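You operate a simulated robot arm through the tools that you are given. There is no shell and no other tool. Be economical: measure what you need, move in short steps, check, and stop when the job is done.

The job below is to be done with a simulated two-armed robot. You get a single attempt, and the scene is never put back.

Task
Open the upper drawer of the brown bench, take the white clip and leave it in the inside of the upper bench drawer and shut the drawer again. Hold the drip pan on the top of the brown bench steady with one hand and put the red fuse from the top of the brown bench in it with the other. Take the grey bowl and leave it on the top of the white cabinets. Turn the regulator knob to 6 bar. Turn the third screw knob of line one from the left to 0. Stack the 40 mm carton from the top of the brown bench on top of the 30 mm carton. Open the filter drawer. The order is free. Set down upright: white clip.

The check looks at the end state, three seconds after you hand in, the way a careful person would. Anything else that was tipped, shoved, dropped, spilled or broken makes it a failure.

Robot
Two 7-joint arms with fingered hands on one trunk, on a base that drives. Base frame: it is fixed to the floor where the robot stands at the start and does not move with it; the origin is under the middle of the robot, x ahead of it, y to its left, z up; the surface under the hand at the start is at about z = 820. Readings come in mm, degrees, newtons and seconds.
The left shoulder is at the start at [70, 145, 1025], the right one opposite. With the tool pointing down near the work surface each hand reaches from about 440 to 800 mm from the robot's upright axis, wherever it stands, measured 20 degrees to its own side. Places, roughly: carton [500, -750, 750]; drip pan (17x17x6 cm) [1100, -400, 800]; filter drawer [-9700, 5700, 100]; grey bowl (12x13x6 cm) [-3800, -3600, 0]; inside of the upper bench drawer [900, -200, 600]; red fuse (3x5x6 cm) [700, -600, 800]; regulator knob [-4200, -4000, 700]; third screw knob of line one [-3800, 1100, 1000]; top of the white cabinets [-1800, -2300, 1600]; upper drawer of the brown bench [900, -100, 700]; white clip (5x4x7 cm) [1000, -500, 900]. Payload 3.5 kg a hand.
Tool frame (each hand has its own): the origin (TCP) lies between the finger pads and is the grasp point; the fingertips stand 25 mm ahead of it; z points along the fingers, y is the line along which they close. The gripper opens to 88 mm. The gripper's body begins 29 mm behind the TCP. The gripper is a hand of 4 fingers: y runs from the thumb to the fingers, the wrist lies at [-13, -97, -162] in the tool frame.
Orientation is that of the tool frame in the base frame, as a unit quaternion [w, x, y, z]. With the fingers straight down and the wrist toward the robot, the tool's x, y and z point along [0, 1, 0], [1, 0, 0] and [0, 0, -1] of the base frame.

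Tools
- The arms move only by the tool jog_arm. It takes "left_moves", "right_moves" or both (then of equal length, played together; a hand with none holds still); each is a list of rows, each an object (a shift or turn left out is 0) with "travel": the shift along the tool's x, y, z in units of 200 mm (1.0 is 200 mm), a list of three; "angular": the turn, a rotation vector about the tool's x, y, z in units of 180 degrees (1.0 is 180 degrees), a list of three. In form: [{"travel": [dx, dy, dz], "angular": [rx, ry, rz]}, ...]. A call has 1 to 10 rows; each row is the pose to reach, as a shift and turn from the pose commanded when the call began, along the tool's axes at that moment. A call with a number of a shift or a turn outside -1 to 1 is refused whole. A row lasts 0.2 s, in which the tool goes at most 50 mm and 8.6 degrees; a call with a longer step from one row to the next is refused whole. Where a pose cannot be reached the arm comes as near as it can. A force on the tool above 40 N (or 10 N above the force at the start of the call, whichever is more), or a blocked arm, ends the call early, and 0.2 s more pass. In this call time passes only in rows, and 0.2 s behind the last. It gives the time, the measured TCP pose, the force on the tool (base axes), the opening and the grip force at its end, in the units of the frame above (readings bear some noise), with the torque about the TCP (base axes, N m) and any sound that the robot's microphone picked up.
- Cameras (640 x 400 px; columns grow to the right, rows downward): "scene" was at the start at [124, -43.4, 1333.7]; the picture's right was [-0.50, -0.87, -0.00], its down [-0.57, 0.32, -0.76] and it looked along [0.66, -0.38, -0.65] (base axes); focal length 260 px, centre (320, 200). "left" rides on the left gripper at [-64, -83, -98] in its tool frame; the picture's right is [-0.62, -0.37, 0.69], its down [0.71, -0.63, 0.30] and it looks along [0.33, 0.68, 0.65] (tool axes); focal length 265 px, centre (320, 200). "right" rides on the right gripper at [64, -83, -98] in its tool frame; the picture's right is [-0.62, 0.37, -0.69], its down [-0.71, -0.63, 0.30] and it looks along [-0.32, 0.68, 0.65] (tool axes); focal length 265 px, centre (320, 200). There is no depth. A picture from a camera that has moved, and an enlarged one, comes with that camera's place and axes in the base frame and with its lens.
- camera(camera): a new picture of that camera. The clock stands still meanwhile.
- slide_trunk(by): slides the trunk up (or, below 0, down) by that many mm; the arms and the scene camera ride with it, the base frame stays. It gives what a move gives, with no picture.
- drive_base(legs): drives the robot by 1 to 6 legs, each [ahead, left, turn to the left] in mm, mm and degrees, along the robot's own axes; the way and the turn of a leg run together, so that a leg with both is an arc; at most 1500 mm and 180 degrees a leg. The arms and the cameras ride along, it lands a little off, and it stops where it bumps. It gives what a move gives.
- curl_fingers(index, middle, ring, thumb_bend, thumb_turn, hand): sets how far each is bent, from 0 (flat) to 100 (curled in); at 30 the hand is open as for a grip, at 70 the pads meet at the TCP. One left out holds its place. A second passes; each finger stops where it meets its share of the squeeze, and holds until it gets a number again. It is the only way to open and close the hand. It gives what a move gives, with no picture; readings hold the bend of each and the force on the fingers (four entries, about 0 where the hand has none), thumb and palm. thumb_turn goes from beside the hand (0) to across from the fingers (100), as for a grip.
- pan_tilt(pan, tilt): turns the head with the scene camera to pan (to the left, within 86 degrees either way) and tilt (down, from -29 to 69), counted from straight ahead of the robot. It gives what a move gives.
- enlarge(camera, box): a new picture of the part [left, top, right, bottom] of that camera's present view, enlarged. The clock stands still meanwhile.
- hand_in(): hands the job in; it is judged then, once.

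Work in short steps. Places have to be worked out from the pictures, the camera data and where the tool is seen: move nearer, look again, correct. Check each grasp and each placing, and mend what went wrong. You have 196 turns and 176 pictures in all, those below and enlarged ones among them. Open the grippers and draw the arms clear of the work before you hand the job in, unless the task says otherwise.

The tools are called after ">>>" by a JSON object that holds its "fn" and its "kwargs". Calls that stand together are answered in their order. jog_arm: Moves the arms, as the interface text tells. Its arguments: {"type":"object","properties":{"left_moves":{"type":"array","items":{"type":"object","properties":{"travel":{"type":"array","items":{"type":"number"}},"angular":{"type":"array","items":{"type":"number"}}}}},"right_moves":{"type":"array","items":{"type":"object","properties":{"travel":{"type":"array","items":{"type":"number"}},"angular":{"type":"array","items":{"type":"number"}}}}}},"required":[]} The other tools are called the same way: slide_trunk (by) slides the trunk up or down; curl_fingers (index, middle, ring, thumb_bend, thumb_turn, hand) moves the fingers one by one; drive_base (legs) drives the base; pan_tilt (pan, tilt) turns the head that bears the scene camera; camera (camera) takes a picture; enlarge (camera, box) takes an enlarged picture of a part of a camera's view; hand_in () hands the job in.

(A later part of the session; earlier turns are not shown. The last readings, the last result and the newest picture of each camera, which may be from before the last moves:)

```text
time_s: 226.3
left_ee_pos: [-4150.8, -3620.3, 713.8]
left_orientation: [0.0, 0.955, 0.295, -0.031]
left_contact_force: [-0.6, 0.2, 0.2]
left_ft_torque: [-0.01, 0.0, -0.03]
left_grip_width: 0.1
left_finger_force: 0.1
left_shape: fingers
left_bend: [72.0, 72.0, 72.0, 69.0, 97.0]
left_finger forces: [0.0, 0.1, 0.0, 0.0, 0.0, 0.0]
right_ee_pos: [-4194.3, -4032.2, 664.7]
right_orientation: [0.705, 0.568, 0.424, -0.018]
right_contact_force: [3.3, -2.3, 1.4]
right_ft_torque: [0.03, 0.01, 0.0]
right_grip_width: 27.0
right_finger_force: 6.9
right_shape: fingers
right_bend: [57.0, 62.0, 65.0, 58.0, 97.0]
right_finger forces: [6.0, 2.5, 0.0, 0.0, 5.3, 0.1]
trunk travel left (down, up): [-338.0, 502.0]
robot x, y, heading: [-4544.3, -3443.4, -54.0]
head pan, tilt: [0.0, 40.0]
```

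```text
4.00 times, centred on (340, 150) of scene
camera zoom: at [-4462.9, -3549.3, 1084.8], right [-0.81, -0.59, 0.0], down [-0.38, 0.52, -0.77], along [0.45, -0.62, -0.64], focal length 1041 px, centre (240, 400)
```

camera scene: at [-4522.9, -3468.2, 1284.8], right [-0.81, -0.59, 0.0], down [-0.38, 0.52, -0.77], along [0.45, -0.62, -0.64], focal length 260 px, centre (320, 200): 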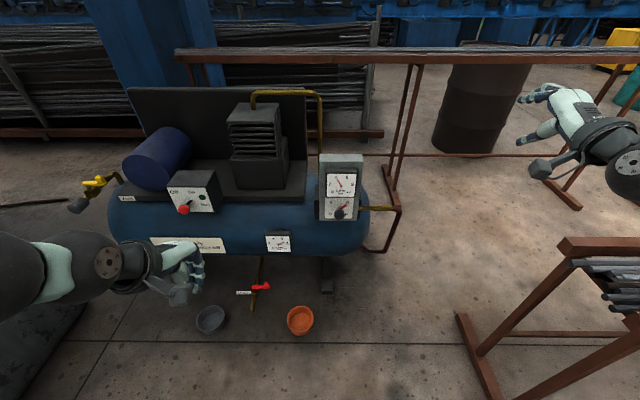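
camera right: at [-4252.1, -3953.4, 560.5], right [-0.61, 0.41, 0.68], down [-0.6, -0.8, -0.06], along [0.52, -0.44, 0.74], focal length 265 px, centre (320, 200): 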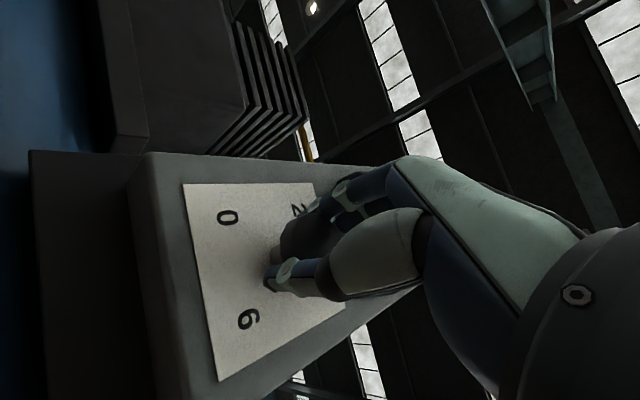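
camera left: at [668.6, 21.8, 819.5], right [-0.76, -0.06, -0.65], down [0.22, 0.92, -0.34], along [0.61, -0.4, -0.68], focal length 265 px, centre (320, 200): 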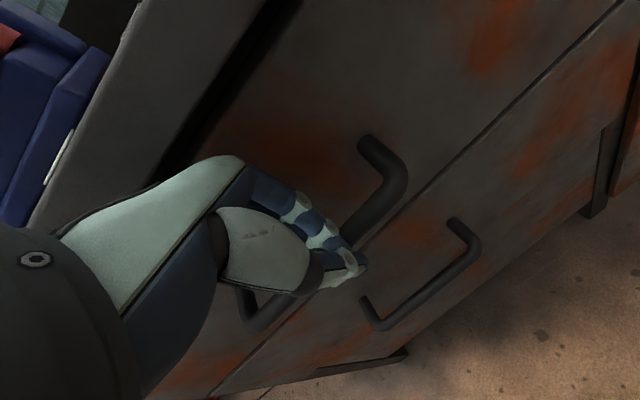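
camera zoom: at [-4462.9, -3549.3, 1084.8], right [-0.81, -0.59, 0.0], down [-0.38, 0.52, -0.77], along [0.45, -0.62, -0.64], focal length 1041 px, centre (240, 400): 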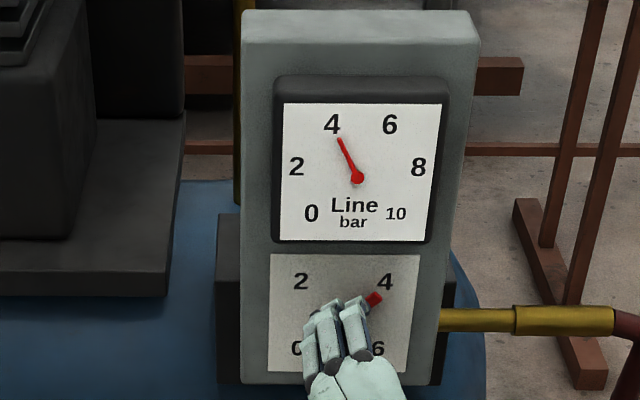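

Knob gripped. I squeeze a bit more and rotate clockwise 40° about the tool axis, then read the gauge.

>>> {"fn": "curl_fingers", "kwargs": {"hand": "right", "index": 72, "middle": 72, "ring": 70, "thumb_bend": 72}}

>>> {"fn": "jog_arm", "kwargs": {"right_moves": [{"angular": [0, 0, 0.0445]}, {"angular": [0, 0, 0.089]}, {"angular": [0, 0, 0.1335]}, {"angular": [0, 0, 0.178]}, {"angular": [0, 0, 0.222]}]}}

>>> {"fn": "enlarge", "kwargs": {"camera": "scene", "box": [260, 100, 420, 200]}}

```text
time_s: 227.3
left_ee_pos: [-4150.1, -3621.0, 713.7]
left_orientation: [-0.001, 0.956, 0.293, -0.031]
left_contact_force: [0.8, 0.8, -0.1]
left_ft_torque: [-0.03, -0.03, 0.01]
left_grip_width: 0.0
left_finger_force: 0.1
left_shape: fingers
left_bend: [72.0, 72.0, 72.0, 69.0, 97.0]
left_finger forces: [0.0, 0.0, 0.0, 0.1, 0.0, 0.1]
right_ee_pos: [-4194.8, -4033.1, 664.5]
right_orientation: [0.705, 0.567, 0.425, -0.018]
right_contact_force: [9.0, -7.6, 5.3]
right_ft_torque: [0.0, 0.03, -0.03]
right_grip_width: 24.3
right_finger_force: 15.5
right_shape: fingers
right_bend: [55.0, 65.0, 70.0, 60.0, 97.0]
right_finger forces: [12.6, 7.8, 0.2, 0.0, 10.5, 0.0]
trunk travel left (down, up): [-338.0, 502.0]
robot x, y, heading: [-4544.5, -3439.6, -53.7]
head pan, tilt: [0.0, 40.0]
```

```text
time_s: 228.6
left_ee_pos: [-4152.0, -3621.7, 714.9]
left_orientation: [0.0, 0.955, 0.293, -0.031]
left_contact_force: [0.2, 0.5, 0.0]
left_ft_torque: [-0.02, 0.04, 0.01]
left_grip_width: 0.0
left_finger_force: 0.0
left_shape: fingers
left_bend: [72.0, 72.0, 72.0, 69.0, 97.0]
left_finger forces: [0.0, 0.0, 0.0, 0.1, 0.0, 0.0]
right_ee_pos: [-4195.2, -4034.7, 662.4]
right_orientation: [0.669, 0.678, 0.205, 0.226]
right_contact_force: [8.3, -10.2, 9.6]
right_ft_torque: [-0.02, 0.05, 0.05]
right_grip_width: 24.4
right_finger_force: 15.9
right_shape: fingers
right_bend: [53.0, 65.0, 70.0, 62.0, 97.0]
right_finger forces: [14.6, 7.2, 0.2, 0.1, 9.1, 0.1]
trunk travel left (down, up): [-338.0, 502.0]
robot x, y, heading: [-4541.6, -3436.1, -53.9]
head pan, tilt: [0.0, 40.0]
```

```text
4.00 times, centred on (340, 150) of scene
camera zoom: at [-4463.0, -3549.3, 1084.8], right [-0.81, -0.59, 0.0], down [-0.38, 0.52, -0.77], along [0.45, -0.62, -0.64], focal length 1041 px, centre (240, 400)
```

zoom: 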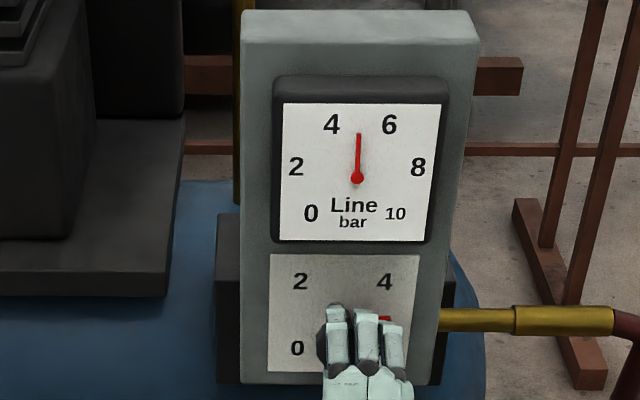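

The line gauge moved to 5.0, so ~45° per bar. I rotate another 40° and read again.

>>> {"fn": "jog_arm", "kwargs": {"right_moves": [{"angular": [0, 0, 0.0445]}, {"angular": [0, 0, 0.089]}, {"angular": [0, 0, 0.1335]}, {"angular": [0, 0, 0.178]}, {"angular": [0, 0, 0.222]}]}}

>>> {"fn": "enlarge", "kwargs": {"camera": "scene", "box": [280, 100, 400, 180]}}

```text
time_s: 229.8
left_ee_pos: [-4151.0, -3621.2, 713.8]
left_orientation: [0.0, 0.955, 0.294, -0.032]
left_contact_force: [-0.8, 0.1, -0.2]
left_ft_torque: [0.0, 0.0, 0.01]
left_grip_width: 0.3
left_finger_force: 0.0
left_shape: fingers
left_bend: [72.0, 72.0, 72.0, 69.0, 97.0]
left_finger forces: [0.0, 0.0, 0.0, 0.0, 0.0, 0.0]
right_ee_pos: [-4194.2, -4033.6, 662.7]
right_orientation: [0.552, 0.707, -0.039, 0.441]
right_contact_force: [6.0, -13.2, 9.9]
right_ft_torque: [0.02, -0.04, 0.01]
right_grip_width: 24.3
right_finger_force: 15.7
right_shape: fingers
right_bend: [53.0, 66.0, 70.0, 62.0, 95.0]
right_finger forces: [15.1, 6.9, 0.0, 0.1, 9.7, 0.1]
trunk travel left (down, up): [-338.0, 502.0]
robot x, y, heading: [-4540.8, -3439.2, -53.9]
head pan, tilt: [0.0, 40.0]
```

```text
5.00 times, centred on (340, 140) of scene
camera zoom: at [-4463.2, -3549.6, 1084.8], right [-0.81, -0.59, 0.0], down [-0.38, 0.52, -0.77], along [0.45, -0.62, -0.64], focal length 1301 px, centre (220, 500)
```

zoom: 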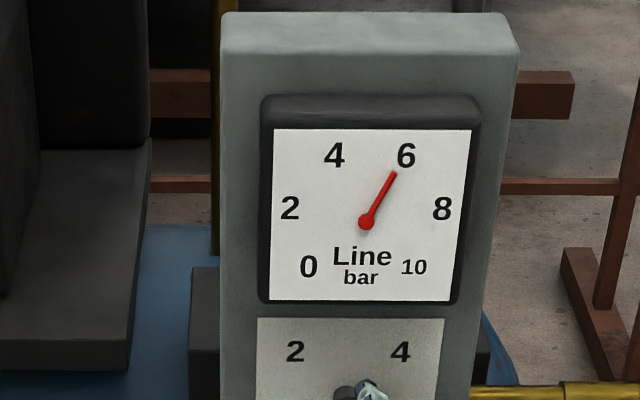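

The line gauge reads ≈6. I open the hand, back off and check both the dial pointer and the gauge.

>>> {"fn": "curl_fingers", "kwargs": {"hand": "right", "index": 40, "middle": 40, "ring": 40, "thumb_bend": 40}}

>>> {"fn": "jog_arm", "kwargs": {"right_moves": [{"travel": [0, 0, -0.15]}, {"travel": [0, 0, -0.35]}, {"travel": [0, 0, -0.55]}, {"travel": [0, 0, -0.75]}]}}

>>> {"fn": "enlarge", "kwargs": {"camera": "scene", "box": [280, 110, 400, 190]}}

>>> {"fn": "camera", "kwargs": {"camera": "right"}}

```text
time_s: 230.8
left_ee_pos: [-4151.7, -3620.5, 714.0]
left_orientation: [-0.001, 0.955, 0.294, -0.031]
left_contact_force: [-0.4, 0.9, -0.1]
left_ft_torque: [0.0, 0.03, 0.02]
left_grip_width: 0.1
left_finger_force: 0.1
left_shape: fingers
left_bend: [72.0, 72.0, 72.0, 69.0, 97.0]
left_finger forces: [0.0, 0.0, 0.0, 0.0, 0.1, 0.0]
right_ee_pos: [-4193.2, -4033.2, 661.9]
right_orientation: [0.551, 0.708, -0.039, 0.44]
right_contact_force: [-0.5, -0.7, 0.3]
right_ft_torque: [-0.01, -0.02, 0.0]
right_grip_width: 63.1
right_finger_force: 0.1
right_shape: fingers
right_bend: [40.0, 40.0, 40.0, 40.0, 97.0]
right_finger forces: [0.0, 0.1, 0.1, 0.0, 0.0, 0.0]
trunk travel left (down, up): [-338.0, 502.0]
robot x, y, heading: [-4541.5, -3440.2, -53.8]
head pan, tilt: [0.0, 40.0]
```

```text
time_s: 231.8
left_ee_pos: [-4151.2, -3621.7, 714.5]
left_orientation: [0.0, 0.956, 0.293, -0.031]
left_contact_force: [0.6, -0.7, -0.3]
left_ft_torque: [0.01, -0.02, -0.02]
left_grip_width: 0.1
left_finger_force: 0.1
left_shape: fingers
left_bend: [72.0, 72.0, 72.0, 69.0, 97.0]
left_finger forces: [0.0, 0.0, 0.1, 0.0, 0.0, 0.0]
right_ee_pos: [-4202.6, -3989.2, 648.9]
right_orientation: [0.551, 0.708, -0.039, 0.44]
right_contact_force: [-0.8, -0.7, 0.1]
right_ft_torque: [0.0, 0.01, 0.02]
right_grip_width: 63.1
right_finger_force: 0.0
right_shape: fingers
right_bend: [40.0, 40.0, 40.0, 40.0, 97.0]
right_finger forces: [0.0, 0.0, 0.0, 0.1, 0.1, 0.0]
right hand out of reach, approached as far as the arm can: row 2, 3, 4
trunk travel left (down, up): [-338.0, 502.0]
robot x, y, heading: [-4544.8, -3437.0, -54.0]
head pan, tilt: [0.0, 40.0]
```

```text
5.00 times, centred on (340, 150) of scene
camera zoom: at [-4463.3, -3549.3, 1084.8], right [-0.81, -0.59, 0.0], down [-0.38, 0.52, -0.77], along [0.45, -0.62, -0.64], focal length 1301 px, centre (220, 450)
```

zoom: 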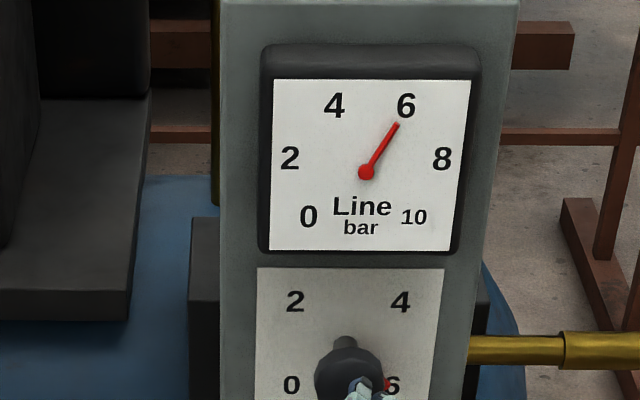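

```text
57 pictures are left
camera right: at [-4174.8, -3848.8, 630.5], right [-0.98, 0.16, -0.13], down [0.08, -0.31, -0.95], along [-0.19, -0.94, 0.29], focal length 265 px, centre (320, 200)
```

right: 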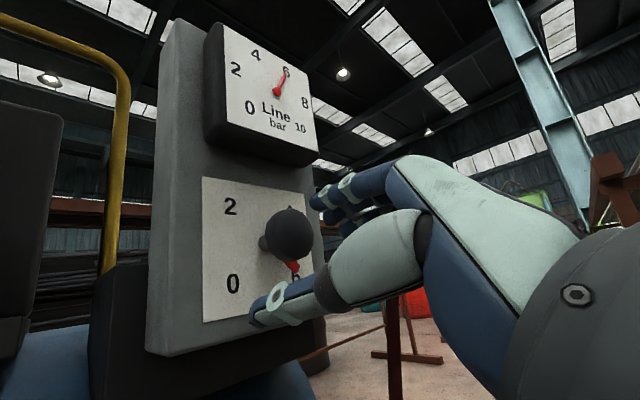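

Gauge ≈6.05 and pointer on the 6. I back the base away straight along the knob axis.

>>> {"fn": "drive_base", "kwargs": {"legs": [[-220, 0, 0]]}}

>>> {"fn": "enlarge", "kwargs": {"camera": "scene", "box": [260, 80, 420, 180]}}

```text
time_s: 233.4
left_ee_pos: [-4282.4, -3442.3, 713.6]
left_orientation: [-0.001, 0.955, 0.294, -0.03]
left_contact_force: [0.5, 0.1, 0.5]
left_ft_torque: [-0.02, -0.04, -0.01]
left_grip_width: 0.1
left_finger_force: 0.1
left_shape: fingers
left_bend: [72.0, 72.0, 72.0, 69.0, 97.0]
left_finger forces: [0.1, 0.1, 0.0, 0.0, 0.0, 0.1]
right_ee_pos: [-4332.9, -3810.2, 649.5]
right_orientation: [0.552, 0.707, -0.039, 0.441]
right_contact_force: [-0.3, 0.7, -0.4]
right_ft_torque: [0.01, 0.01, -0.03]
right_grip_width: 63.4
right_finger_force: 0.0
right_shape: fingers
right_bend: [40.0, 40.0, 40.0, 40.0, 97.0]
right_finger forces: [0.0, 0.0, 0.0, 0.0, 0.0, 0.1]
trunk travel left (down, up): [-338.0, 502.0]
robot x, y, heading: [-4672.6, -3260.7, -53.9]
head pan, tilt: [0.0, 40.0]
```

```text
4.00 times, centred on (340, 130) of scene
camera zoom: at [-4593.9, -3370.7, 1084.9], right [-0.81, -0.59, 0.0], down [-0.38, 0.52, -0.77], along [0.45, -0.62, -0.64], focal length 1041 px, centre (240, 480)
```

zoom: 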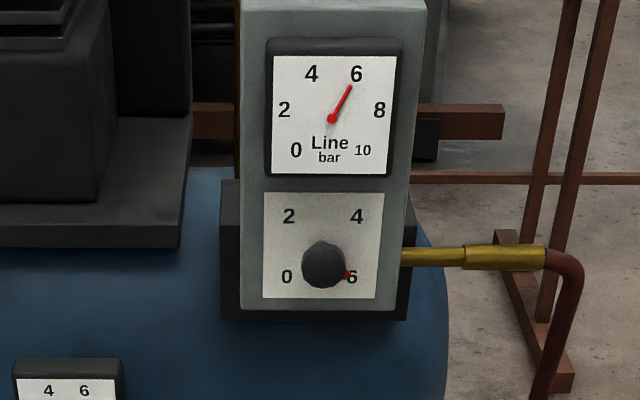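

Regulator done. Now I un-roll the right hand and move it aside/up, and drive in front of the grey bowl (≈(−3735, −3650)).

>>> {"fn": "jog_arm", "kwargs": {"right_moves": [{"travel": [-0.08, 0.2, 0], "angular": [0, 0, -0.0445]}, {"travel": [-0.16, 0.4, 0], "angular": [0, 0, -0.089]}, {"travel": [-0.24, 0.6, 0], "angular": [0, 0, -0.1335]}, {"travel": [-0.32, 0.8, 0], "angular": [0, 0, -0.178]}, {"travel": [-0.41, 1.0, 0], "angular": [0, 0, -0.222]}]}}

>>> {"fn": "drive_base", "kwargs": {"legs": [[0, 390, 0], [200, 0, 0]]}}

>>> {"fn": "curl_fingers", "kwargs": {"hand": "left", "index": 40, "middle": 40, "ring": 40, "thumb_bend": 40}}

>>> {"fn": "camera", "kwargs": {"camera": "scene"}}

```text
time_s: 234.6
left_ee_pos: [-4281.7, -3442.2, 714.3]
left_orientation: [-0.001, 0.956, 0.292, -0.031]
left_contact_force: [0.3, -0.1, 0.4]
left_ft_torque: [-0.01, 0.0, 0.0]
left_grip_width: 0.0
left_finger_force: 0.1
left_shape: fingers
left_bend: [72.0, 72.0, 72.0, 69.0, 97.0]
left_finger forces: [0.0, 0.0, 0.1, 0.0, 0.1, 0.0]
right_ee_pos: [-4491.8, -3927.3, 746.0]
right_orientation: [0.669, 0.679, 0.205, 0.225]
right_contact_force: [-0.1, -0.4, 0.1]
right_ft_torque: [-0.03, 0.0, 0.0]
right_grip_width: 63.2
right_finger_force: 0.1
right_shape: fingers
right_bend: [40.0, 40.0, 40.0, 40.0, 97.0]
right_finger forces: [0.0, 0.0, 0.0, 0.1, 0.0, 0.0]
trunk travel left (down, up): [-338.0, 502.0]
robot x, y, heading: [-4675.6, -3259.3, -53.9]
head pan, tilt: [0.0, 40.0]
```

```text
time_s: 238.3
left_ee_pos: [-3846.9, -3374.5, 713.5]
left_orientation: [0.0, 0.955, 0.294, -0.032]
left_contact_force: [0.9, -0.1, -0.1]
left_ft_torque: [-0.01, -0.02, 0.0]
left_grip_width: 0.0
left_finger_force: 0.0
left_shape: fingers
left_bend: [72.0, 72.0, 72.0, 69.0, 97.0]
left_finger forces: [0.0, 0.1, 0.1, 0.0, 0.0, 0.1]
right_ee_pos: [-4057.1, -3858.0, 745.0]
right_orientation: [0.669, 0.679, 0.203, 0.223]
right_contact_force: [-0.2, 0.6, -0.6]
right_ft_torque: [-0.03, 0.0, 0.01]
right_grip_width: 63.3
right_finger_force: 0.1
right_shape: fingers
right_bend: [40.0, 40.0, 40.0, 40.0, 97.0]
right_finger forces: [0.0, 0.0, 0.0, 0.0, 0.1, 0.1]
trunk travel left (down, up): [-338.0, 502.0]
robot x, y, heading: [-4242.9, -3192.7, -53.6]
head pan, tilt: [0.0, 40.0]
```

```text
time_s: 239.3
left_ee_pos: [-3847.7, -3375.7, 714.2]
left_orientation: [0.0, 0.955, 0.294, -0.031]
left_contact_force: [-0.6, -0.5, 0.6]
left_ft_torque: [0.0, -0.01, 0.02]
left_grip_width: 63.1
left_finger_force: 0.1
left_shape: fingers
left_bend: [40.0, 40.0, 40.0, 40.0, 97.0]
left_finger forces: [0.1, 0.0, 0.1, 0.0, 0.0, 0.1]
right_ee_pos: [-4057.0, -3859.3, 744.9]
right_orientation: [0.669, 0.679, 0.204, 0.225]
right_contact_force: [1.0, 0.4, -0.2]
right_ft_torque: [0.0, -0.02, 0.01]
right_grip_width: 63.2
right_finger_force: 0.0
right_shape: fingers
right_bend: [40.0, 40.0, 40.0, 40.0, 97.0]
right_finger forces: [0.0, 0.0, 0.0, 0.0, 0.1, 0.0]
trunk travel left (down, up): [-338.0, 502.0]
robot x, y, heading: [-4240.4, -3192.8, -53.8]
head pan, tilt: [0.0, 40.0]
```

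```text
55 pictures are left
camera scene: at [-4159.6, -3303.4, 1084.8], right [-0.81, -0.59, 0.0], down [-0.38, 0.52, -0.77], along [0.45, -0.62, -0.64], focal length 260 px, centre (320, 200)
```

scene: 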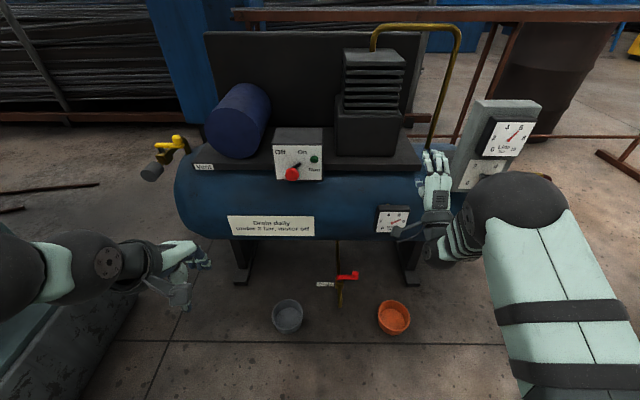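

Bowl centre triangulated ≈(−3753, −3637). I pull the right hand back from the tank, lower the trunk 300 mm, and bring the left hand forward with a 30° pitch.

>>> {"fn": "jog_arm", "kwargs": {"right_moves": [{"travel": [0, 0, -0.2]}, {"travel": [0, 0, -0.4]}, {"travel": [0, 0, -0.6]}, {"travel": [0, 0, -0.8]}]}}

>>> {"fn": "slide_trunk", "kwargs": {"by": -300}}

>>> {"fn": "jog_arm", "kwargs": {"left_moves": [{"travel": [-0.08, 0.1, 0.15], "angular": [-0.034, 0, 0]}, {"travel": [-0.16, 0.2, 0.3], "angular": [-0.068, 0, 0]}, {"travel": [-0.24, 0.3, 0.45], "angular": [-0.102, 0, 0]}, {"travel": [-0.32, 0.4, 0.6], "angular": [-0.136, 0, 0]}, {"travel": [-0.39, 0.5, 0.75], "angular": [-0.167, 0, 0]}]}}

>>> {"fn": "camera", "kwargs": {"camera": "left"}}

>>> {"fn": "camera", "kwargs": {"camera": "scene"}}

```text
time_s: 240.3
left_ee_pos: [-3847.9, -3374.6, 713.3]
left_orientation: [0.0, 0.955, 0.294, -0.031]
left_contact_force: [-0.5, 0.0, 0.1]
left_ft_torque: [-0.01, -0.03, -0.01]
left_grip_width: 62.8
left_finger_force: 0.0
left_shape: fingers
left_bend: [40.0, 40.0, 40.0, 40.0, 97.0]
left_finger forces: [0.0, 0.0, 0.0, 0.1, 0.0, 0.1]
right_ee_pos: [-4103.7, -3794.6, 754.8]
right_orientation: [0.669, 0.679, 0.204, 0.224]
right_contact_force: [-0.1, -0.4, 0.3]
right_ft_torque: [-0.02, -0.01, -0.02]
right_grip_width: 63.4
right_finger_force: 0.1
right_shape: fingers
right_bend: [40.0, 40.0, 40.0, 40.0, 97.0]
right_finger forces: [0.1, 0.0, 0.1, 0.1, 0.1, 0.0]
right hand out of reach, approached as far as the arm can: row 2, 3, 4
trunk travel left (down, up): [-338.0, 502.0]
robot x, y, heading: [-4239.9, -3195.4, -53.8]
head pan, tilt: [0.0, 40.0]
```

```text
time_s: 243.3
left_ee_pos: [-3847.0, -3376.6, 414.2]
left_orientation: [0.0, 0.956, 0.293, -0.032]
left_contact_force: [-0.2, -0.7, 0.1]
left_ft_torque: [0.03, 0.03, -0.02]
left_grip_width: 63.2
left_finger_force: 0.1
left_shape: fingers
left_bend: [40.0, 40.0, 40.0, 40.0, 97.0]
left_finger forces: [0.1, 0.1, 0.0, 0.1, 0.1, 0.1]
right_ee_pos: [-4102.4, -3793.3, 454.5]
right_orientation: [0.669, 0.679, 0.204, 0.224]
right_contact_force: [-0.4, 0.2, -0.3]
right_ft_torque: [0.04, 0.0, -0.03]
right_grip_width: 63.4
right_finger_force: 0.0
right_shape: fingers
right_bend: [40.0, 40.0, 40.0, 40.0, 97.0]
right_finger forces: [0.0, 0.0, 0.0, 0.2, 0.0, 0.1]
trunk travel left (down, up): [-38.0, 802.0]
robot x, y, heading: [-4238.2, -3193.0, -53.9]
head pan, tilt: [0.0, 40.0]
```

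```text
time_s: 244.5
left_ee_pos: [-3863.9, -3505.0, 265.2]
left_orientation: [0.249, 0.923, 0.291, 0.046]
left_contact_force: [1.1, -0.2, -0.7]
left_ft_torque: [0.04, 0.01, 0.02]
left_grip_width: 63.3
left_finger_force: 0.1
left_shape: fingers
left_bend: [40.0, 40.0, 40.0, 40.0, 97.0]
left_finger forces: [0.0, 0.1, 0.0, 0.0, 0.1, 0.0]
left hand out of reach, approached as far as the arm can: row 1, 2, 3
right_ee_pos: [-4103.6, -3792.2, 455.0]
right_orientation: [0.668, 0.679, 0.205, 0.226]
right_contact_force: [0.0, 0.3, -0.2]
right_ft_torque: [-0.01, -0.01, 0.0]
right_grip_width: 63.2
right_finger_force: 0.0
right_shape: fingers
right_bend: [40.0, 40.0, 40.0, 40.0, 97.0]
right_finger forces: [0.1, 0.0, 0.1, 0.0, 0.0, 0.0]
trunk travel left (down, up): [-38.0, 802.0]
robot x, y, heading: [-4239.0, -3193.8, -53.5]
head pan, tilt: [0.0, 40.0]
```

```text
54 pictures are left
camera left: at [-3982.7, -3440.5, 314.5], right [-0.54, -0.39, -0.75], down [0.34, 0.71, -0.61], along [0.77, -0.58, -0.26], focal length 265 px, centre (320, 200)
```

left: 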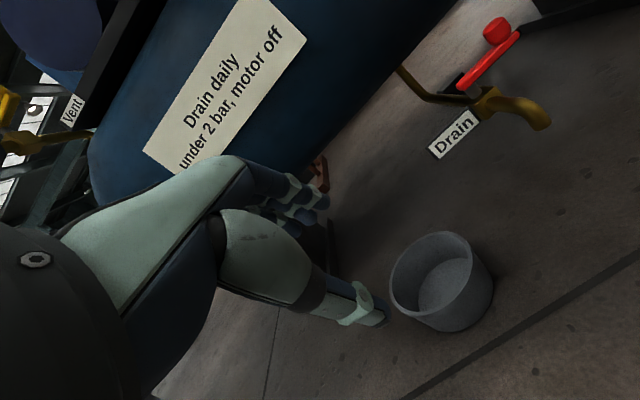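

```text
53 pictures are left
camera scene: at [-4159.8, -3303.3, 784.8], right [-0.81, -0.59, 0.0], down [-0.38, 0.52, -0.77], along [0.45, -0.62, -0.64], focal length 260 px, centre (320, 200)
```

scene: 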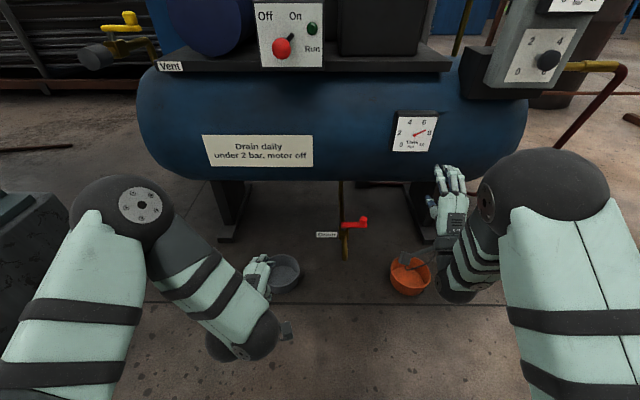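

The bowl's near rim is almost straight along the hand's axis. I move 160 mm along it with small lateral correction, then check.

>>> {"fn": "jog_arm", "kwargs": {"left_moves": [{"travel": [0.04, -0.03, 0.2]}, {"travel": [0.08, -0.05, 0.4]}, {"travel": [0.105, -0.064, 0.6]}, {"travel": [0.105, -0.064, 0.8]}]}}

>>> {"fn": "camera", "kwargs": {"camera": "left"}}

>>> {"fn": "enlarge", "kwargs": {"camera": "scene", "box": [220, 220, 348, 320]}}

```text
time_s: 245.5
left_ee_pos: [-3816.5, -3553.5, 118.1]
left_orientation: [0.249, 0.923, 0.29, 0.047]
left_contact_force: [-0.1, -0.2, -0.6]
left_ft_torque: [0.01, -0.04, 0.0]
left_grip_width: 63.4
left_finger_force: 0.2
left_shape: fingers
left_bend: [40.0, 40.0, 40.0, 40.0, 97.0]
left_finger forces: [0.0, 0.0, 0.0, 0.0, 0.0, 0.0]
right_ee_pos: [-4102.3, -3794.0, 454.4]
right_orientation: [0.668, 0.678, 0.206, 0.226]
right_contact_force: [0.1, -0.2, -0.1]
right_ft_torque: [-0.01, 0.04, -0.03]
right_grip_width: 63.4
right_finger_force: 0.2
right_shape: fingers
right_bend: [40.0, 40.0, 40.0, 40.0, 97.0]
right_finger forces: [0.0, 0.0, 0.0, 0.0, 0.0, 0.0]
trunk travel left (down, up): [-38.0, 802.0]
robot x, y, heading: [-4241.7, -3191.3, -54.0]
head pan, tilt: [0.0, 40.0]
```

```text
52 pictures are left
camera left: at [-3935.0, -3489.9, 167.3], right [-0.54, -0.38, -0.75], down [0.34, 0.72, -0.61], along [0.77, -0.58, -0.26], focal length 265 px, centre (320, 200)
```

left: 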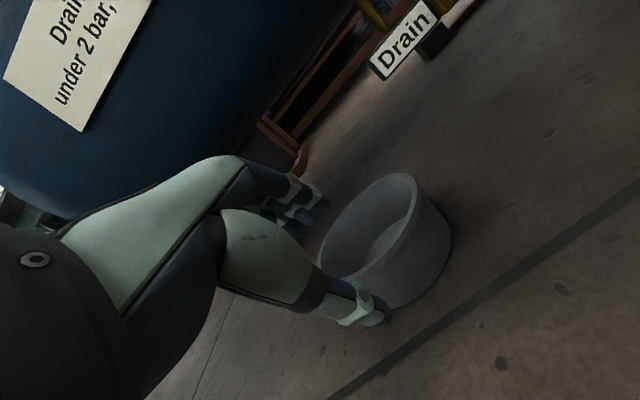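

```text
4.00 times, centred on (284, 270) of scene
camera zoom: at [-4159.7, -3303.4, 784.8], right [-0.81, -0.59, 0.0], down [-0.38, 0.52, -0.77], along [0.45, -0.62, -0.64], focal length 1041 px, centre (464, -80)
```

zoom: 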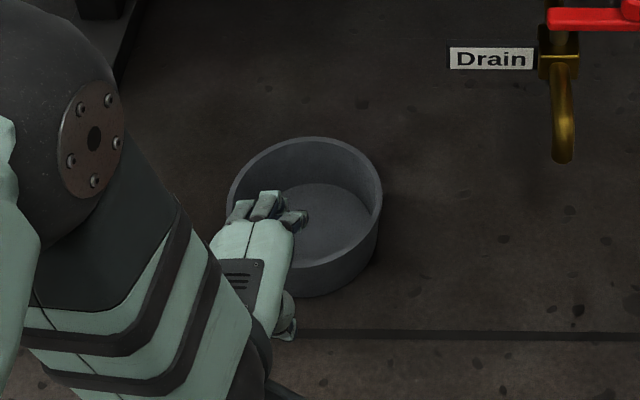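

TCP line meets the near wall (radius ≈61 mm). I descend 75 mm along the fingers and close.

>>> {"fn": "jog_arm", "kwargs": {"left_moves": [{"travel": [0, 0, 0.15]}, {"travel": [0, 0, 0.28]}, {"travel": [0, 0, 0.37]}]}}

>>> {"fn": "curl_fingers", "kwargs": {"hand": "left", "index": 58, "middle": 58, "ring": 58, "thumb_bend": 62}}

>>> {"fn": "camera", "kwargs": {"camera": "left"}}

```text
time_s: 246.3
left_ee_pos: [-3800.8, -3585.3, 55.4]
left_orientation: [0.246, 0.923, 0.292, 0.046]
left_contact_force: [-0.3, 0.3, -0.5]
left_ft_torque: [0.0, -0.02, -0.01]
left_grip_width: 63.2
left_finger_force: 0.2
left_shape: fingers
left_bend: [40.0, 40.0, 40.0, 40.0, 97.0]
left_finger forces: [0.1, 0.0, 0.0, 0.0, 0.0, 0.1]
right_ee_pos: [-4103.4, -3792.6, 455.0]
right_orientation: [0.669, 0.679, 0.204, 0.224]
right_contact_force: [-0.1, 0.7, 0.9]
right_ft_torque: [0.01, 0.0, 0.03]
right_grip_width: 63.2
right_finger_force: 0.0
right_shape: fingers
right_bend: [40.0, 40.0, 40.0, 40.0, 97.0]
right_finger forces: [0.1, 0.0, 0.1, 0.1, 0.0, 0.1]
trunk travel left (down, up): [-38.0, 802.0]
robot x, y, heading: [-4239.6, -3195.8, -53.9]
head pan, tilt: [0.0, 40.0]
```

```text
time_s: 247.3
left_ee_pos: [-3801.1, -3586.1, 55.3]
left_orientation: [0.247, 0.923, 0.291, 0.046]
left_contact_force: [-0.2, 0.8, 0.0]
left_ft_torque: [-0.01, 0.01, 0.01]
left_grip_width: 21.2
left_finger_force: 0.1
left_shape: fingers
left_bend: [57.0, 57.0, 57.0, 62.0, 97.0]
left_finger forces: [0.0, 0.0, 0.1, 0.0, 0.0, 0.0]
right_ee_pos: [-4103.0, -3794.4, 455.0]
right_orientation: [0.669, 0.679, 0.204, 0.223]
right_contact_force: [-1.1, 0.4, 0.1]
right_ft_torque: [0.01, -0.01, 0.03]
right_grip_width: 63.3
right_finger_force: 0.0
right_shape: fingers
right_bend: [40.0, 40.0, 40.0, 40.0, 97.0]
right_finger forces: [0.0, 0.0, 0.1, 0.0, 0.0, 0.0]
trunk travel left (down, up): [-38.0, 802.0]
robot x, y, heading: [-4239.7, -3194.2, -53.9]
head pan, tilt: [0.0, 40.0]
```

```text
50 pictures are left
camera left: at [-3919.6, -3521.0, 104.6], right [-0.54, -0.38, -0.75], down [0.34, 0.72, -0.61], along [0.77, -0.58, -0.26], focal length 265 px, centre (320, 200)
```

left: 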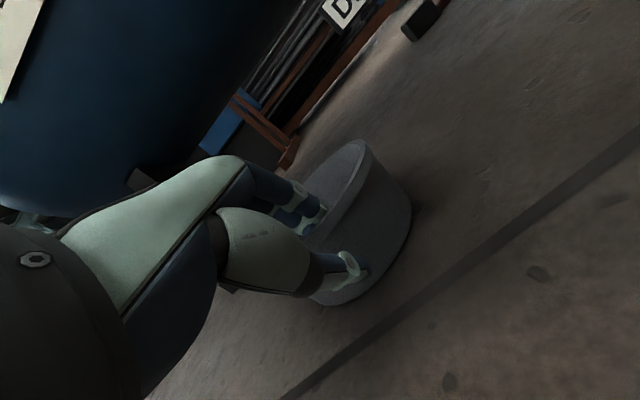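

Wall is between thumb (outside) and fingers (inside). Close firmly and lift a little.

>>> {"fn": "curl_fingers", "kwargs": {"hand": "left", "index": 82, "middle": 82, "ring": 82, "thumb_bend": 82}}

>>> {"fn": "slide_trunk", "kwargs": {"by": 120}}

>>> {"fn": "camera", "kwargs": {"camera": "left"}}

>>> {"fn": "camera", "kwargs": {"camera": "scene"}}

```text
time_s: 248.3
left_ee_pos: [-3800.8, -3584.8, 56.2]
left_orientation: [0.248, 0.923, 0.291, 0.045]
left_contact_force: [-0.4, -0.2, -0.4]
left_ft_torque: [-0.03, 0.06, -0.02]
left_grip_width: 0.0
left_finger_force: 12.5
left_shape: fingers
left_bend: [76.0, 82.0, 82.0, 77.0, 92.0]
left_finger forces: [12.5, 0.1, 0.0, 0.0, 12.3, 0.0]
right_ee_pos: [-4102.7, -3793.4, 454.9]
right_orientation: [0.669, 0.679, 0.204, 0.224]
right_contact_force: [-0.4, 0.5, -0.3]
right_ft_torque: [0.03, 0.01, 0.01]
right_grip_width: 63.2
right_finger_force: 0.2
right_shape: fingers
right_bend: [40.0, 40.0, 40.0, 40.0, 97.0]
right_finger forces: [0.1, 0.1, 0.1, 0.0, 0.0, 0.0]
trunk travel left (down, up): [-38.0, 802.0]
robot x, y, heading: [-4242.8, -3195.4, -54.0]
head pan, tilt: [0.0, 40.0]
```

```text
time_s: 249.8
left_ee_pos: [-3800.2, -3585.5, 175.7]
left_orientation: [0.248, 0.923, 0.291, 0.046]
left_contact_force: [-0.1, 1.0, -1.1]
left_ft_torque: [0.0, 0.03, 0.03]
left_grip_width: 0.0
left_finger_force: 12.2
left_shape: fingers
left_bend: [77.0, 82.0, 82.0, 77.0, 92.0]
left_finger forces: [12.2, 0.0, 0.0, 0.0, 12.4, 0.0]
right_ee_pos: [-4102.7, -3793.9, 574.2]
right_orientation: [0.668, 0.679, 0.204, 0.225]
right_contact_force: [0.3, -0.6, -0.3]
right_ft_torque: [0.02, 0.0, -0.01]
right_grip_width: 63.3
right_finger_force: 0.1
right_shape: fingers
right_bend: [40.0, 40.0, 40.0, 40.0, 97.0]
right_finger forces: [0.0, 0.0, 0.0, 0.0, 0.0, 0.0]
trunk travel left (down, up): [-158.0, 682.0]
robot x, y, heading: [-4242.6, -3195.0, -53.8]
head pan, tilt: [0.0, 40.0]
```

```text
49 pictures are left
camera left: at [-3919.7, -3521.1, 224.4], right [-0.54, -0.38, -0.75], down [0.34, 0.72, -0.61], along [0.77, -0.58, -0.26], focal length 265 px, centre (320, 200)
```

left: 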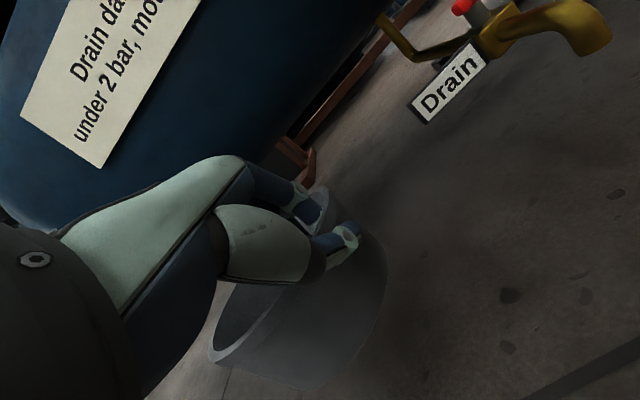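

```text
48 pictures are left
camera scene: at [-4159.5, -3303.6, 904.7], right [-0.81, -0.59, 0.0], down [-0.38, 0.52, -0.77], along [0.45, -0.62, -0.64], focal length 260 px, centre (320, 200)
```

scene: 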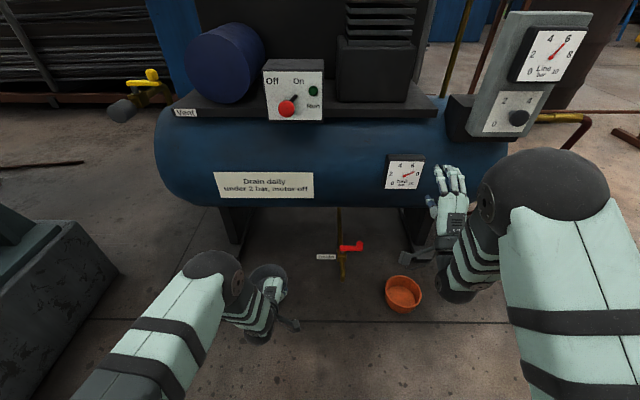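

Lifted, but held by index and thumb only and the bowl has swung. I zoom to judge its tilt.

>>> {"fn": "enlarge", "kwargs": {"camera": "scene", "box": [190, 230, 350, 350]}}

```text
3.33 times, centred on (270, 290) of scene
camera zoom: at [-4159.5, -3303.6, 904.7], right [-0.81, -0.59, 0.0], down [-0.38, 0.52, -0.77], along [0.45, -0.62, -0.64], focal length 867 px, centre (487, -100)
```

zoom: 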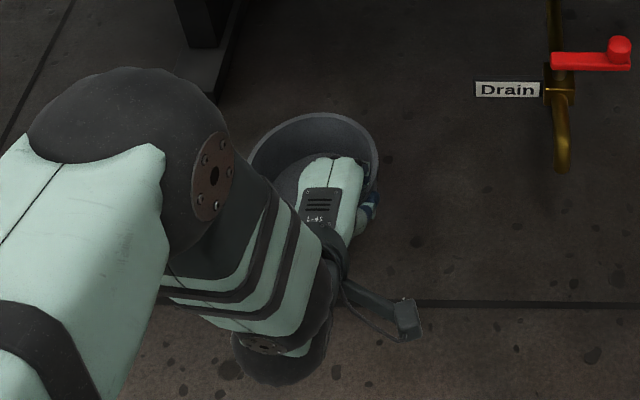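

The bowl is roughly level and held; weight is only ~1 N. I raise the trunk and drive back out and across to face the white cabinets.

>>> {"fn": "slide_trunk", "kwargs": {"by": 300}}

>>> {"fn": "drive_base", "kwargs": {"legs": [[-900, 0, 0], [0, 1200, 0], [0, 1100, 0]]}}

>>> {"fn": "pan_tilt", "kwargs": {"pan": 0, "tilt": 10}}

>>> {"fn": "camera", "kwargs": {"camera": "scene"}}

>>> {"fn": "camera", "kwargs": {"camera": "left"}}

```text
time_s: 252.8
left_ee_pos: [-3802.5, -3585.9, 475.4]
left_orientation: [0.248, 0.923, 0.291, 0.047]
left_contact_force: [-0.3, 0.6, -1.1]
left_ft_torque: [-0.01, 0.06, -0.02]
left_grip_width: 0.0
left_finger_force: 12.6
left_shape: fingers
left_bend: [77.0, 82.0, 82.0, 77.0, 92.0]
left_finger forces: [12.4, 0.1, 0.1, 0.0, 12.4, 0.0]
right_ee_pos: [-4103.3, -3794.2, 873.5]
right_orientation: [0.669, 0.679, 0.204, 0.224]
right_contact_force: [0.2, -0.1, -0.4]
right_ft_torque: [0.01, 0.05, 0.0]
right_grip_width: 63.2
right_finger_force: 0.1
right_shape: fingers
right_bend: [40.0, 40.0, 40.0, 40.0, 97.0]
right_finger forces: [0.0, 0.0, 0.0, 0.0, 0.0, 0.0]
trunk travel left (down, up): [-458.0, 382.0]
robot x, y, heading: [-4238.9, -3192.3, -54.0]
head pan, tilt: [0.0, 40.0]
```

```text
time_s: 268.3
left_ee_pos: [-2494.6, -1502.9, 476.1]
left_orientation: [0.248, 0.922, 0.294, 0.046]
left_contact_force: [0.0, -0.3, -0.1]
left_ft_torque: [0.0, 0.04, 0.0]
left_grip_width: 0.0
left_finger_force: 12.2
left_shape: fingers
left_bend: [77.0, 82.0, 82.0, 77.0, 92.0]
left_finger forces: [12.4, 0.0, 0.0, 0.1, 12.4, 0.0]
right_ee_pos: [-2795.0, -1714.9, 874.0]
right_orientation: [0.668, 0.678, 0.206, 0.226]
right_contact_force: [-0.3, 0.4, -1.3]
right_ft_torque: [0.01, 0.03, -0.01]
right_grip_width: 63.4
right_finger_force: 0.0
right_shape: fingers
right_bend: [40.0, 40.0, 40.0, 40.0, 97.0]
right_finger forces: [0.0, 0.0, 0.0, 0.0, 0.0, 0.1]
trunk travel left (down, up): [-458.0, 382.0]
robot x, y, heading: [-2937.7, -1113.5, -53.3]
head pan, tilt: [0.0, 40.0]
```

```text
time_s: 269.3
left_ee_pos: [-2495.9, -1503.9, 474.0]
left_orientation: [0.247, 0.922, 0.293, 0.046]
left_contact_force: [0.9, 0.0, -1.0]
left_ft_torque: [0.0, 0.03, 0.01]
left_grip_width: 0.1
left_finger_force: 12.8
left_shape: fingers
left_bend: [77.0, 82.0, 82.0, 77.0, 92.0]
left_finger forces: [12.3, 0.1, 0.0, 0.0, 12.4, 0.0]
right_ee_pos: [-2794.4, -1714.7, 874.3]
right_orientation: [0.668, 0.678, 0.206, 0.227]
right_contact_force: [-0.7, 1.4, -0.3]
right_ft_torque: [0.03, 0.01, -0.01]
right_grip_width: 63.3
right_finger_force: 0.1
right_shape: fingers
right_bend: [40.0, 40.0, 40.0, 40.0, 97.0]
right_finger forces: [0.0, 0.1, 0.1, 0.1, 0.1, 0.1]
trunk travel left (down, up): [-458.0, 382.0]
robot x, y, heading: [-2938.2, -1112.0, -53.6]
head pan, tilt: [0.0, 10.0]
```

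```text
46 pictures are left
camera scene: at [-2849.7, -1230.7, 1252.4], right [-0.8, -0.59, 0.0], down [-0.1, 0.14, -0.98], along [0.58, -0.79, -0.17], focal length 260 px, centre (320, 200)
```

scene: 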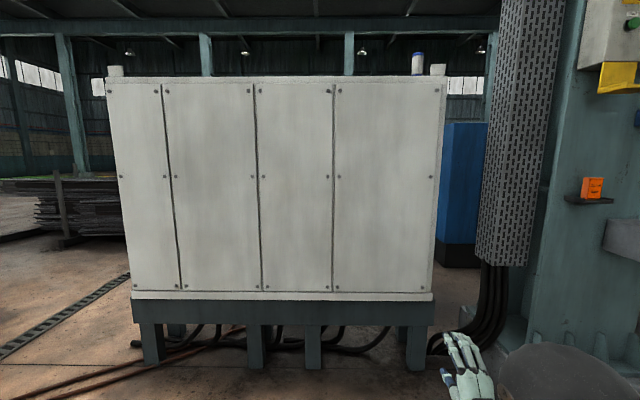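

```text
45 pictures are left
camera left: at [-2613.5, -1440.7, 524.5], right [-0.54, -0.39, -0.75], down [0.33, 0.72, -0.61], along [0.77, -0.58, -0.26], focal length 265 px, centre (320, 200)
```

left: 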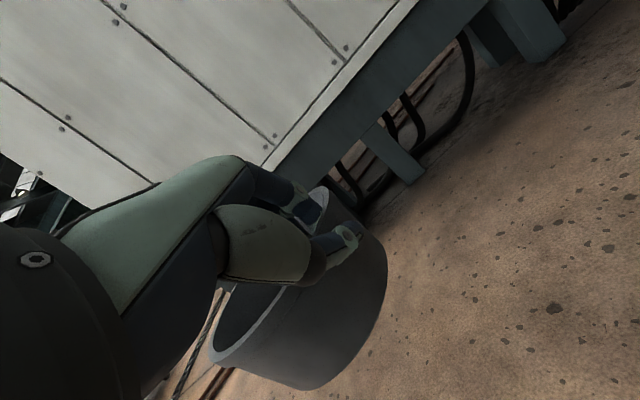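

Cabinets face me squarely: front ≈1530 mm ahead, top z≈1615, and the middle of the top is free. I raise the trunk fully and start raising the bowl.

>>> {"fn": "slide_trunk", "kwargs": {"by": 378}}

>>> {"fn": "jog_arm", "kwargs": {"left_moves": [{"travel": [0, 0.025, -0.169]}, {"travel": [0, 0.05, -0.338]}, {"travel": [0, 0.076, -0.507]}, {"travel": [0, 0.1, -0.675]}, {"travel": [0, 0.127, -0.844]}]}}

>>> {"fn": "jog_arm", "kwargs": {"left_moves": [{"travel": [0, 0.025, -0.169]}, {"travel": [0, 0.05, -0.338]}, {"travel": [0, 0.076, -0.507]}, {"travel": [0, 0.1, -0.675]}, {"travel": [0, 0.127, -0.844]}]}}

>>> {"fn": "jog_arm", "kwargs": {"left_moves": [{"travel": [0, 0.097, -0.175]}, {"travel": [0, 0.194, -0.35]}, {"travel": [0, 0.29, -0.525]}, {"travel": [0, 0.39, -0.7]}, {"travel": [0, 0.486, -0.873]}]}}

```text
time_s: 272.9
left_ee_pos: [-2494.5, -1504.6, 853.5]
left_orientation: [0.247, 0.922, 0.294, 0.047]
left_contact_force: [-0.3, -0.8, -0.2]
left_ft_torque: [-0.01, 0.0, -0.01]
left_grip_width: 0.0
left_finger_force: 13.3
left_shape: fingers
left_bend: [77.0, 82.0, 82.0, 77.0, 92.0]
left_finger forces: [12.5, 0.1, 0.1, 0.0, 12.4, 0.0]
right_ee_pos: [-2795.1, -1714.1, 1251.9]
right_orientation: [0.668, 0.678, 0.207, 0.226]
right_contact_force: [-0.4, -0.6, 0.3]
right_ft_torque: [0.0, 0.02, 0.02]
right_grip_width: 63.3
right_finger_force: 0.0
right_shape: fingers
right_bend: [40.0, 40.0, 40.0, 40.0, 97.0]
right_finger forces: [0.0, 0.1, 0.0, 0.0, 0.0, 0.0]
trunk travel left (down, up): [-836.0, 4.0]
robot x, y, heading: [-2935.4, -1113.0, -53.6]
head pan, tilt: [0.0, 10.0]
```

```text
time_s: 274.1
left_ee_pos: [-2519.3, -1447.6, 1014.7]
left_orientation: [0.248, 0.922, 0.293, 0.048]
left_contact_force: [0.7, -0.6, -1.2]
left_ft_torque: [0.0, 0.0, -0.02]
left_grip_width: 0.1
left_finger_force: 12.3
left_shape: fingers
left_bend: [77.0, 82.0, 82.0, 77.0, 92.0]
left_finger forces: [12.1, 0.0, 0.1, 0.0, 12.1, 0.0]
right_ee_pos: [-2795.4, -1713.2, 1252.0]
right_orientation: [0.668, 0.678, 0.206, 0.226]
right_contact_force: [-0.2, -0.4, 0.3]
right_ft_torque: [-0.01, 0.03, -0.03]
right_grip_width: 63.4
right_finger_force: 0.1
right_shape: fingers
right_bend: [40.0, 40.0, 40.0, 40.0, 97.0]
right_finger forces: [0.0, 0.0, 0.1, 0.0, 0.0, 0.1]
trunk travel left (down, up): [-836.0, 4.0]
robot x, y, heading: [-2932.8, -1111.7, -53.5]
head pan, tilt: [0.0, 10.0]
```

```text
time_s: 275.3
left_ee_pos: [-2539.2, -1399.5, 1173.1]
left_orientation: [0.247, 0.922, 0.293, 0.046]
left_contact_force: [0.4, 0.6, -1.1]
left_ft_torque: [-0.01, 0.03, 0.0]
left_grip_width: 0.0
left_finger_force: 13.0
left_shape: fingers
left_bend: [77.0, 82.0, 82.0, 77.0, 92.0]
left_finger forces: [12.6, 0.0, 0.1, 0.0, 12.3, 0.1]
left hand out of reach, approached as far as the arm can: row 5
right_ee_pos: [-2794.8, -1711.5, 1253.2]
right_orientation: [0.669, 0.678, 0.206, 0.226]
right_contact_force: [0.2, 0.2, -0.7]
right_ft_torque: [-0.02, -0.02, 0.02]
right_grip_width: 63.3
right_finger_force: 0.0
right_shape: fingers
right_bend: [40.0, 40.0, 40.0, 40.0, 97.0]
right_finger forces: [0.1, 0.0, 0.0, 0.0, 0.0, 0.1]
trunk travel left (down, up): [-836.0, 4.0]
robot x, y, heading: [-2936.5, -1112.0, -53.5]
head pan, tilt: [0.0, 10.0]
```

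```text
time_s: 276.5
left_ee_pos: [-2536.1, -1394.5, 1375.3]
left_orientation: [0.248, 0.922, 0.293, 0.047]
left_contact_force: [0.0, 0.4, -1.2]
left_ft_torque: [-0.02, 0.01, 0.0]
left_grip_width: 0.1
left_finger_force: 12.8
left_shape: fingers
left_bend: [77.0, 82.0, 82.0, 77.0, 92.0]
left_finger forces: [12.6, 0.0, 0.0, 0.1, 12.5, 0.1]
right_ee_pos: [-2797.0, -1713.7, 1251.8]
right_orientation: [0.669, 0.678, 0.206, 0.226]
right_contact_force: [-0.8, 0.8, 0.0]
right_ft_torque: [-0.03, 0.0, 0.01]
right_grip_width: 63.3
right_finger_force: 0.0
right_shape: fingers
right_bend: [40.0, 40.0, 40.0, 40.0, 97.0]
right_finger forces: [0.0, 0.1, 0.0, 0.1, 0.0, 0.0]
trunk travel left (down, up): [-836.0, 4.0]
robot x, y, heading: [-2937.8, -1115.5, -53.6]
head pan, tilt: [0.0, 10.0]
```

Going well, orientation constant. I continue upward in two calls to z≈1720 and take a look.

>>> {"fn": "jog_arm", "kwargs": {"left_moves": [{"travel": [0, 0.097, -0.175]}, {"travel": [0, 0.194, -0.35]}, {"travel": [0, 0.29, -0.525]}, {"travel": [0, 0.39, -0.7]}, {"travel": [0, 0.486, -0.873]}]}}

>>> {"fn": "jog_arm", "kwargs": {"left_moves": [{"travel": [0, 0.097, -0.175]}, {"travel": [0, 0.194, -0.35]}, {"travel": [0, 0.29, -0.525]}, {"travel": [0, 0.36, -0.65]}]}}

>>> {"fn": "camera", "kwargs": {"camera": "left"}}

>>> {"fn": "camera", "kwargs": {"camera": "scene"}}

```text
time_s: 277.7
left_ee_pos: [-2524.5, -1390.7, 1569.4]
left_orientation: [0.247, 0.922, 0.293, 0.048]
left_contact_force: [-0.5, -0.4, -1.2]
left_ft_torque: [-0.01, 0.06, -0.02]
left_grip_width: 0.0
left_finger_force: 12.8
left_shape: fingers
left_bend: [77.0, 82.0, 82.0, 77.0, 92.0]
left_finger forces: [12.5, 0.0, 0.0, 0.0, 12.5, 0.0]
right_ee_pos: [-2796.3, -1714.9, 1252.5]
right_orientation: [0.668, 0.678, 0.205, 0.227]
right_contact_force: [0.2, -0.1, 0.2]
right_ft_torque: [0.01, 0.0, 0.04]
right_grip_width: 63.2
right_finger_force: 0.1
right_shape: fingers
right_bend: [40.0, 40.0, 40.0, 40.0, 97.0]
right_finger forces: [0.0, 0.0, 0.1, 0.1, 0.0, 0.0]
trunk travel left (down, up): [-836.0, 4.0]
robot x, y, heading: [-2936.7, -1111.3, -53.6]
head pan, tilt: [0.0, 10.0]
```

```text
time_s: 278.7
left_ee_pos: [-2509.0, -1382.8, 1718.0]
left_orientation: [0.246, 0.922, 0.294, 0.045]
left_contact_force: [0.5, 0.0, -1.0]
left_ft_torque: [-0.04, 0.07, -0.07]
left_grip_width: 0.1
left_finger_force: 11.4
left_shape: fingers
left_bend: [77.0, 82.0, 82.0, 77.0, 92.0]
left_finger forces: [12.0, 0.0, 0.1, 0.0, 11.9, 0.0]
right_ee_pos: [-2790.6, -1713.2, 1252.6]
right_orientation: [0.668, 0.678, 0.208, 0.225]
right_contact_force: [-0.4, 0.4, 1.1]
right_ft_torque: [-0.03, 0.01, -0.03]
right_grip_width: 63.2
right_finger_force: 0.0
right_shape: fingers
right_bend: [40.0, 40.0, 40.0, 40.0, 97.0]
right_finger forces: [0.1, 0.0, 0.1, 0.0, 0.1, 0.0]
trunk travel left (down, up): [-836.0, 4.0]
robot x, y, heading: [-2931.1, -1113.6, -53.9]
head pan, tilt: [0.0, 10.0]
```

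```text
44 pictures are left
camera left: at [-2627.8, -1318.9, 1767.0], right [-0.54, -0.39, -0.74], down [0.33, 0.72, -0.61], along [0.77, -0.58, -0.26], focal length 265 px, centre (320, 200)
```

left: 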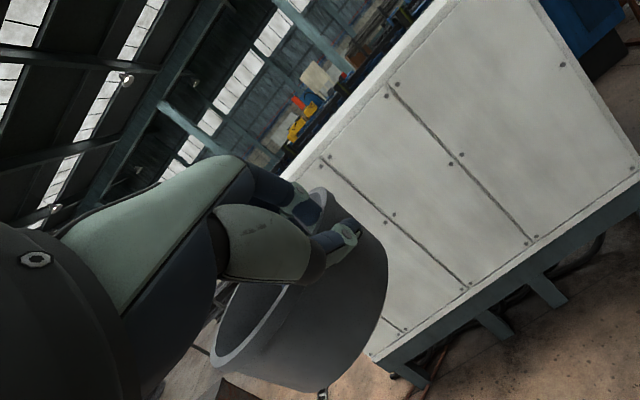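

```text
43 pictures are left
camera scene: at [-2844.1, -1228.3, 1630.3], right [-0.8, -0.59, 0.0], down [-0.11, 0.14, -0.98], along [0.58, -0.79, -0.17], focal length 260 px, centre (320, 200)
```

scene: 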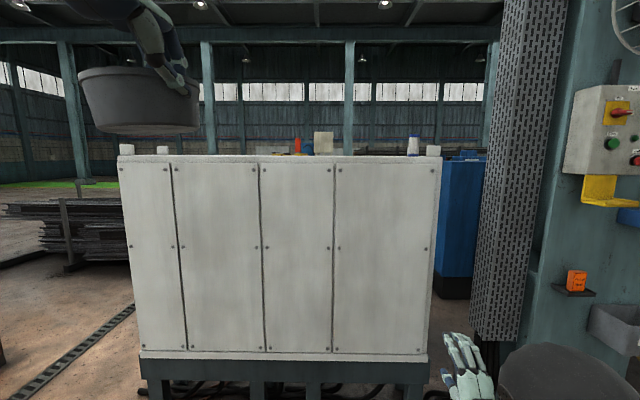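

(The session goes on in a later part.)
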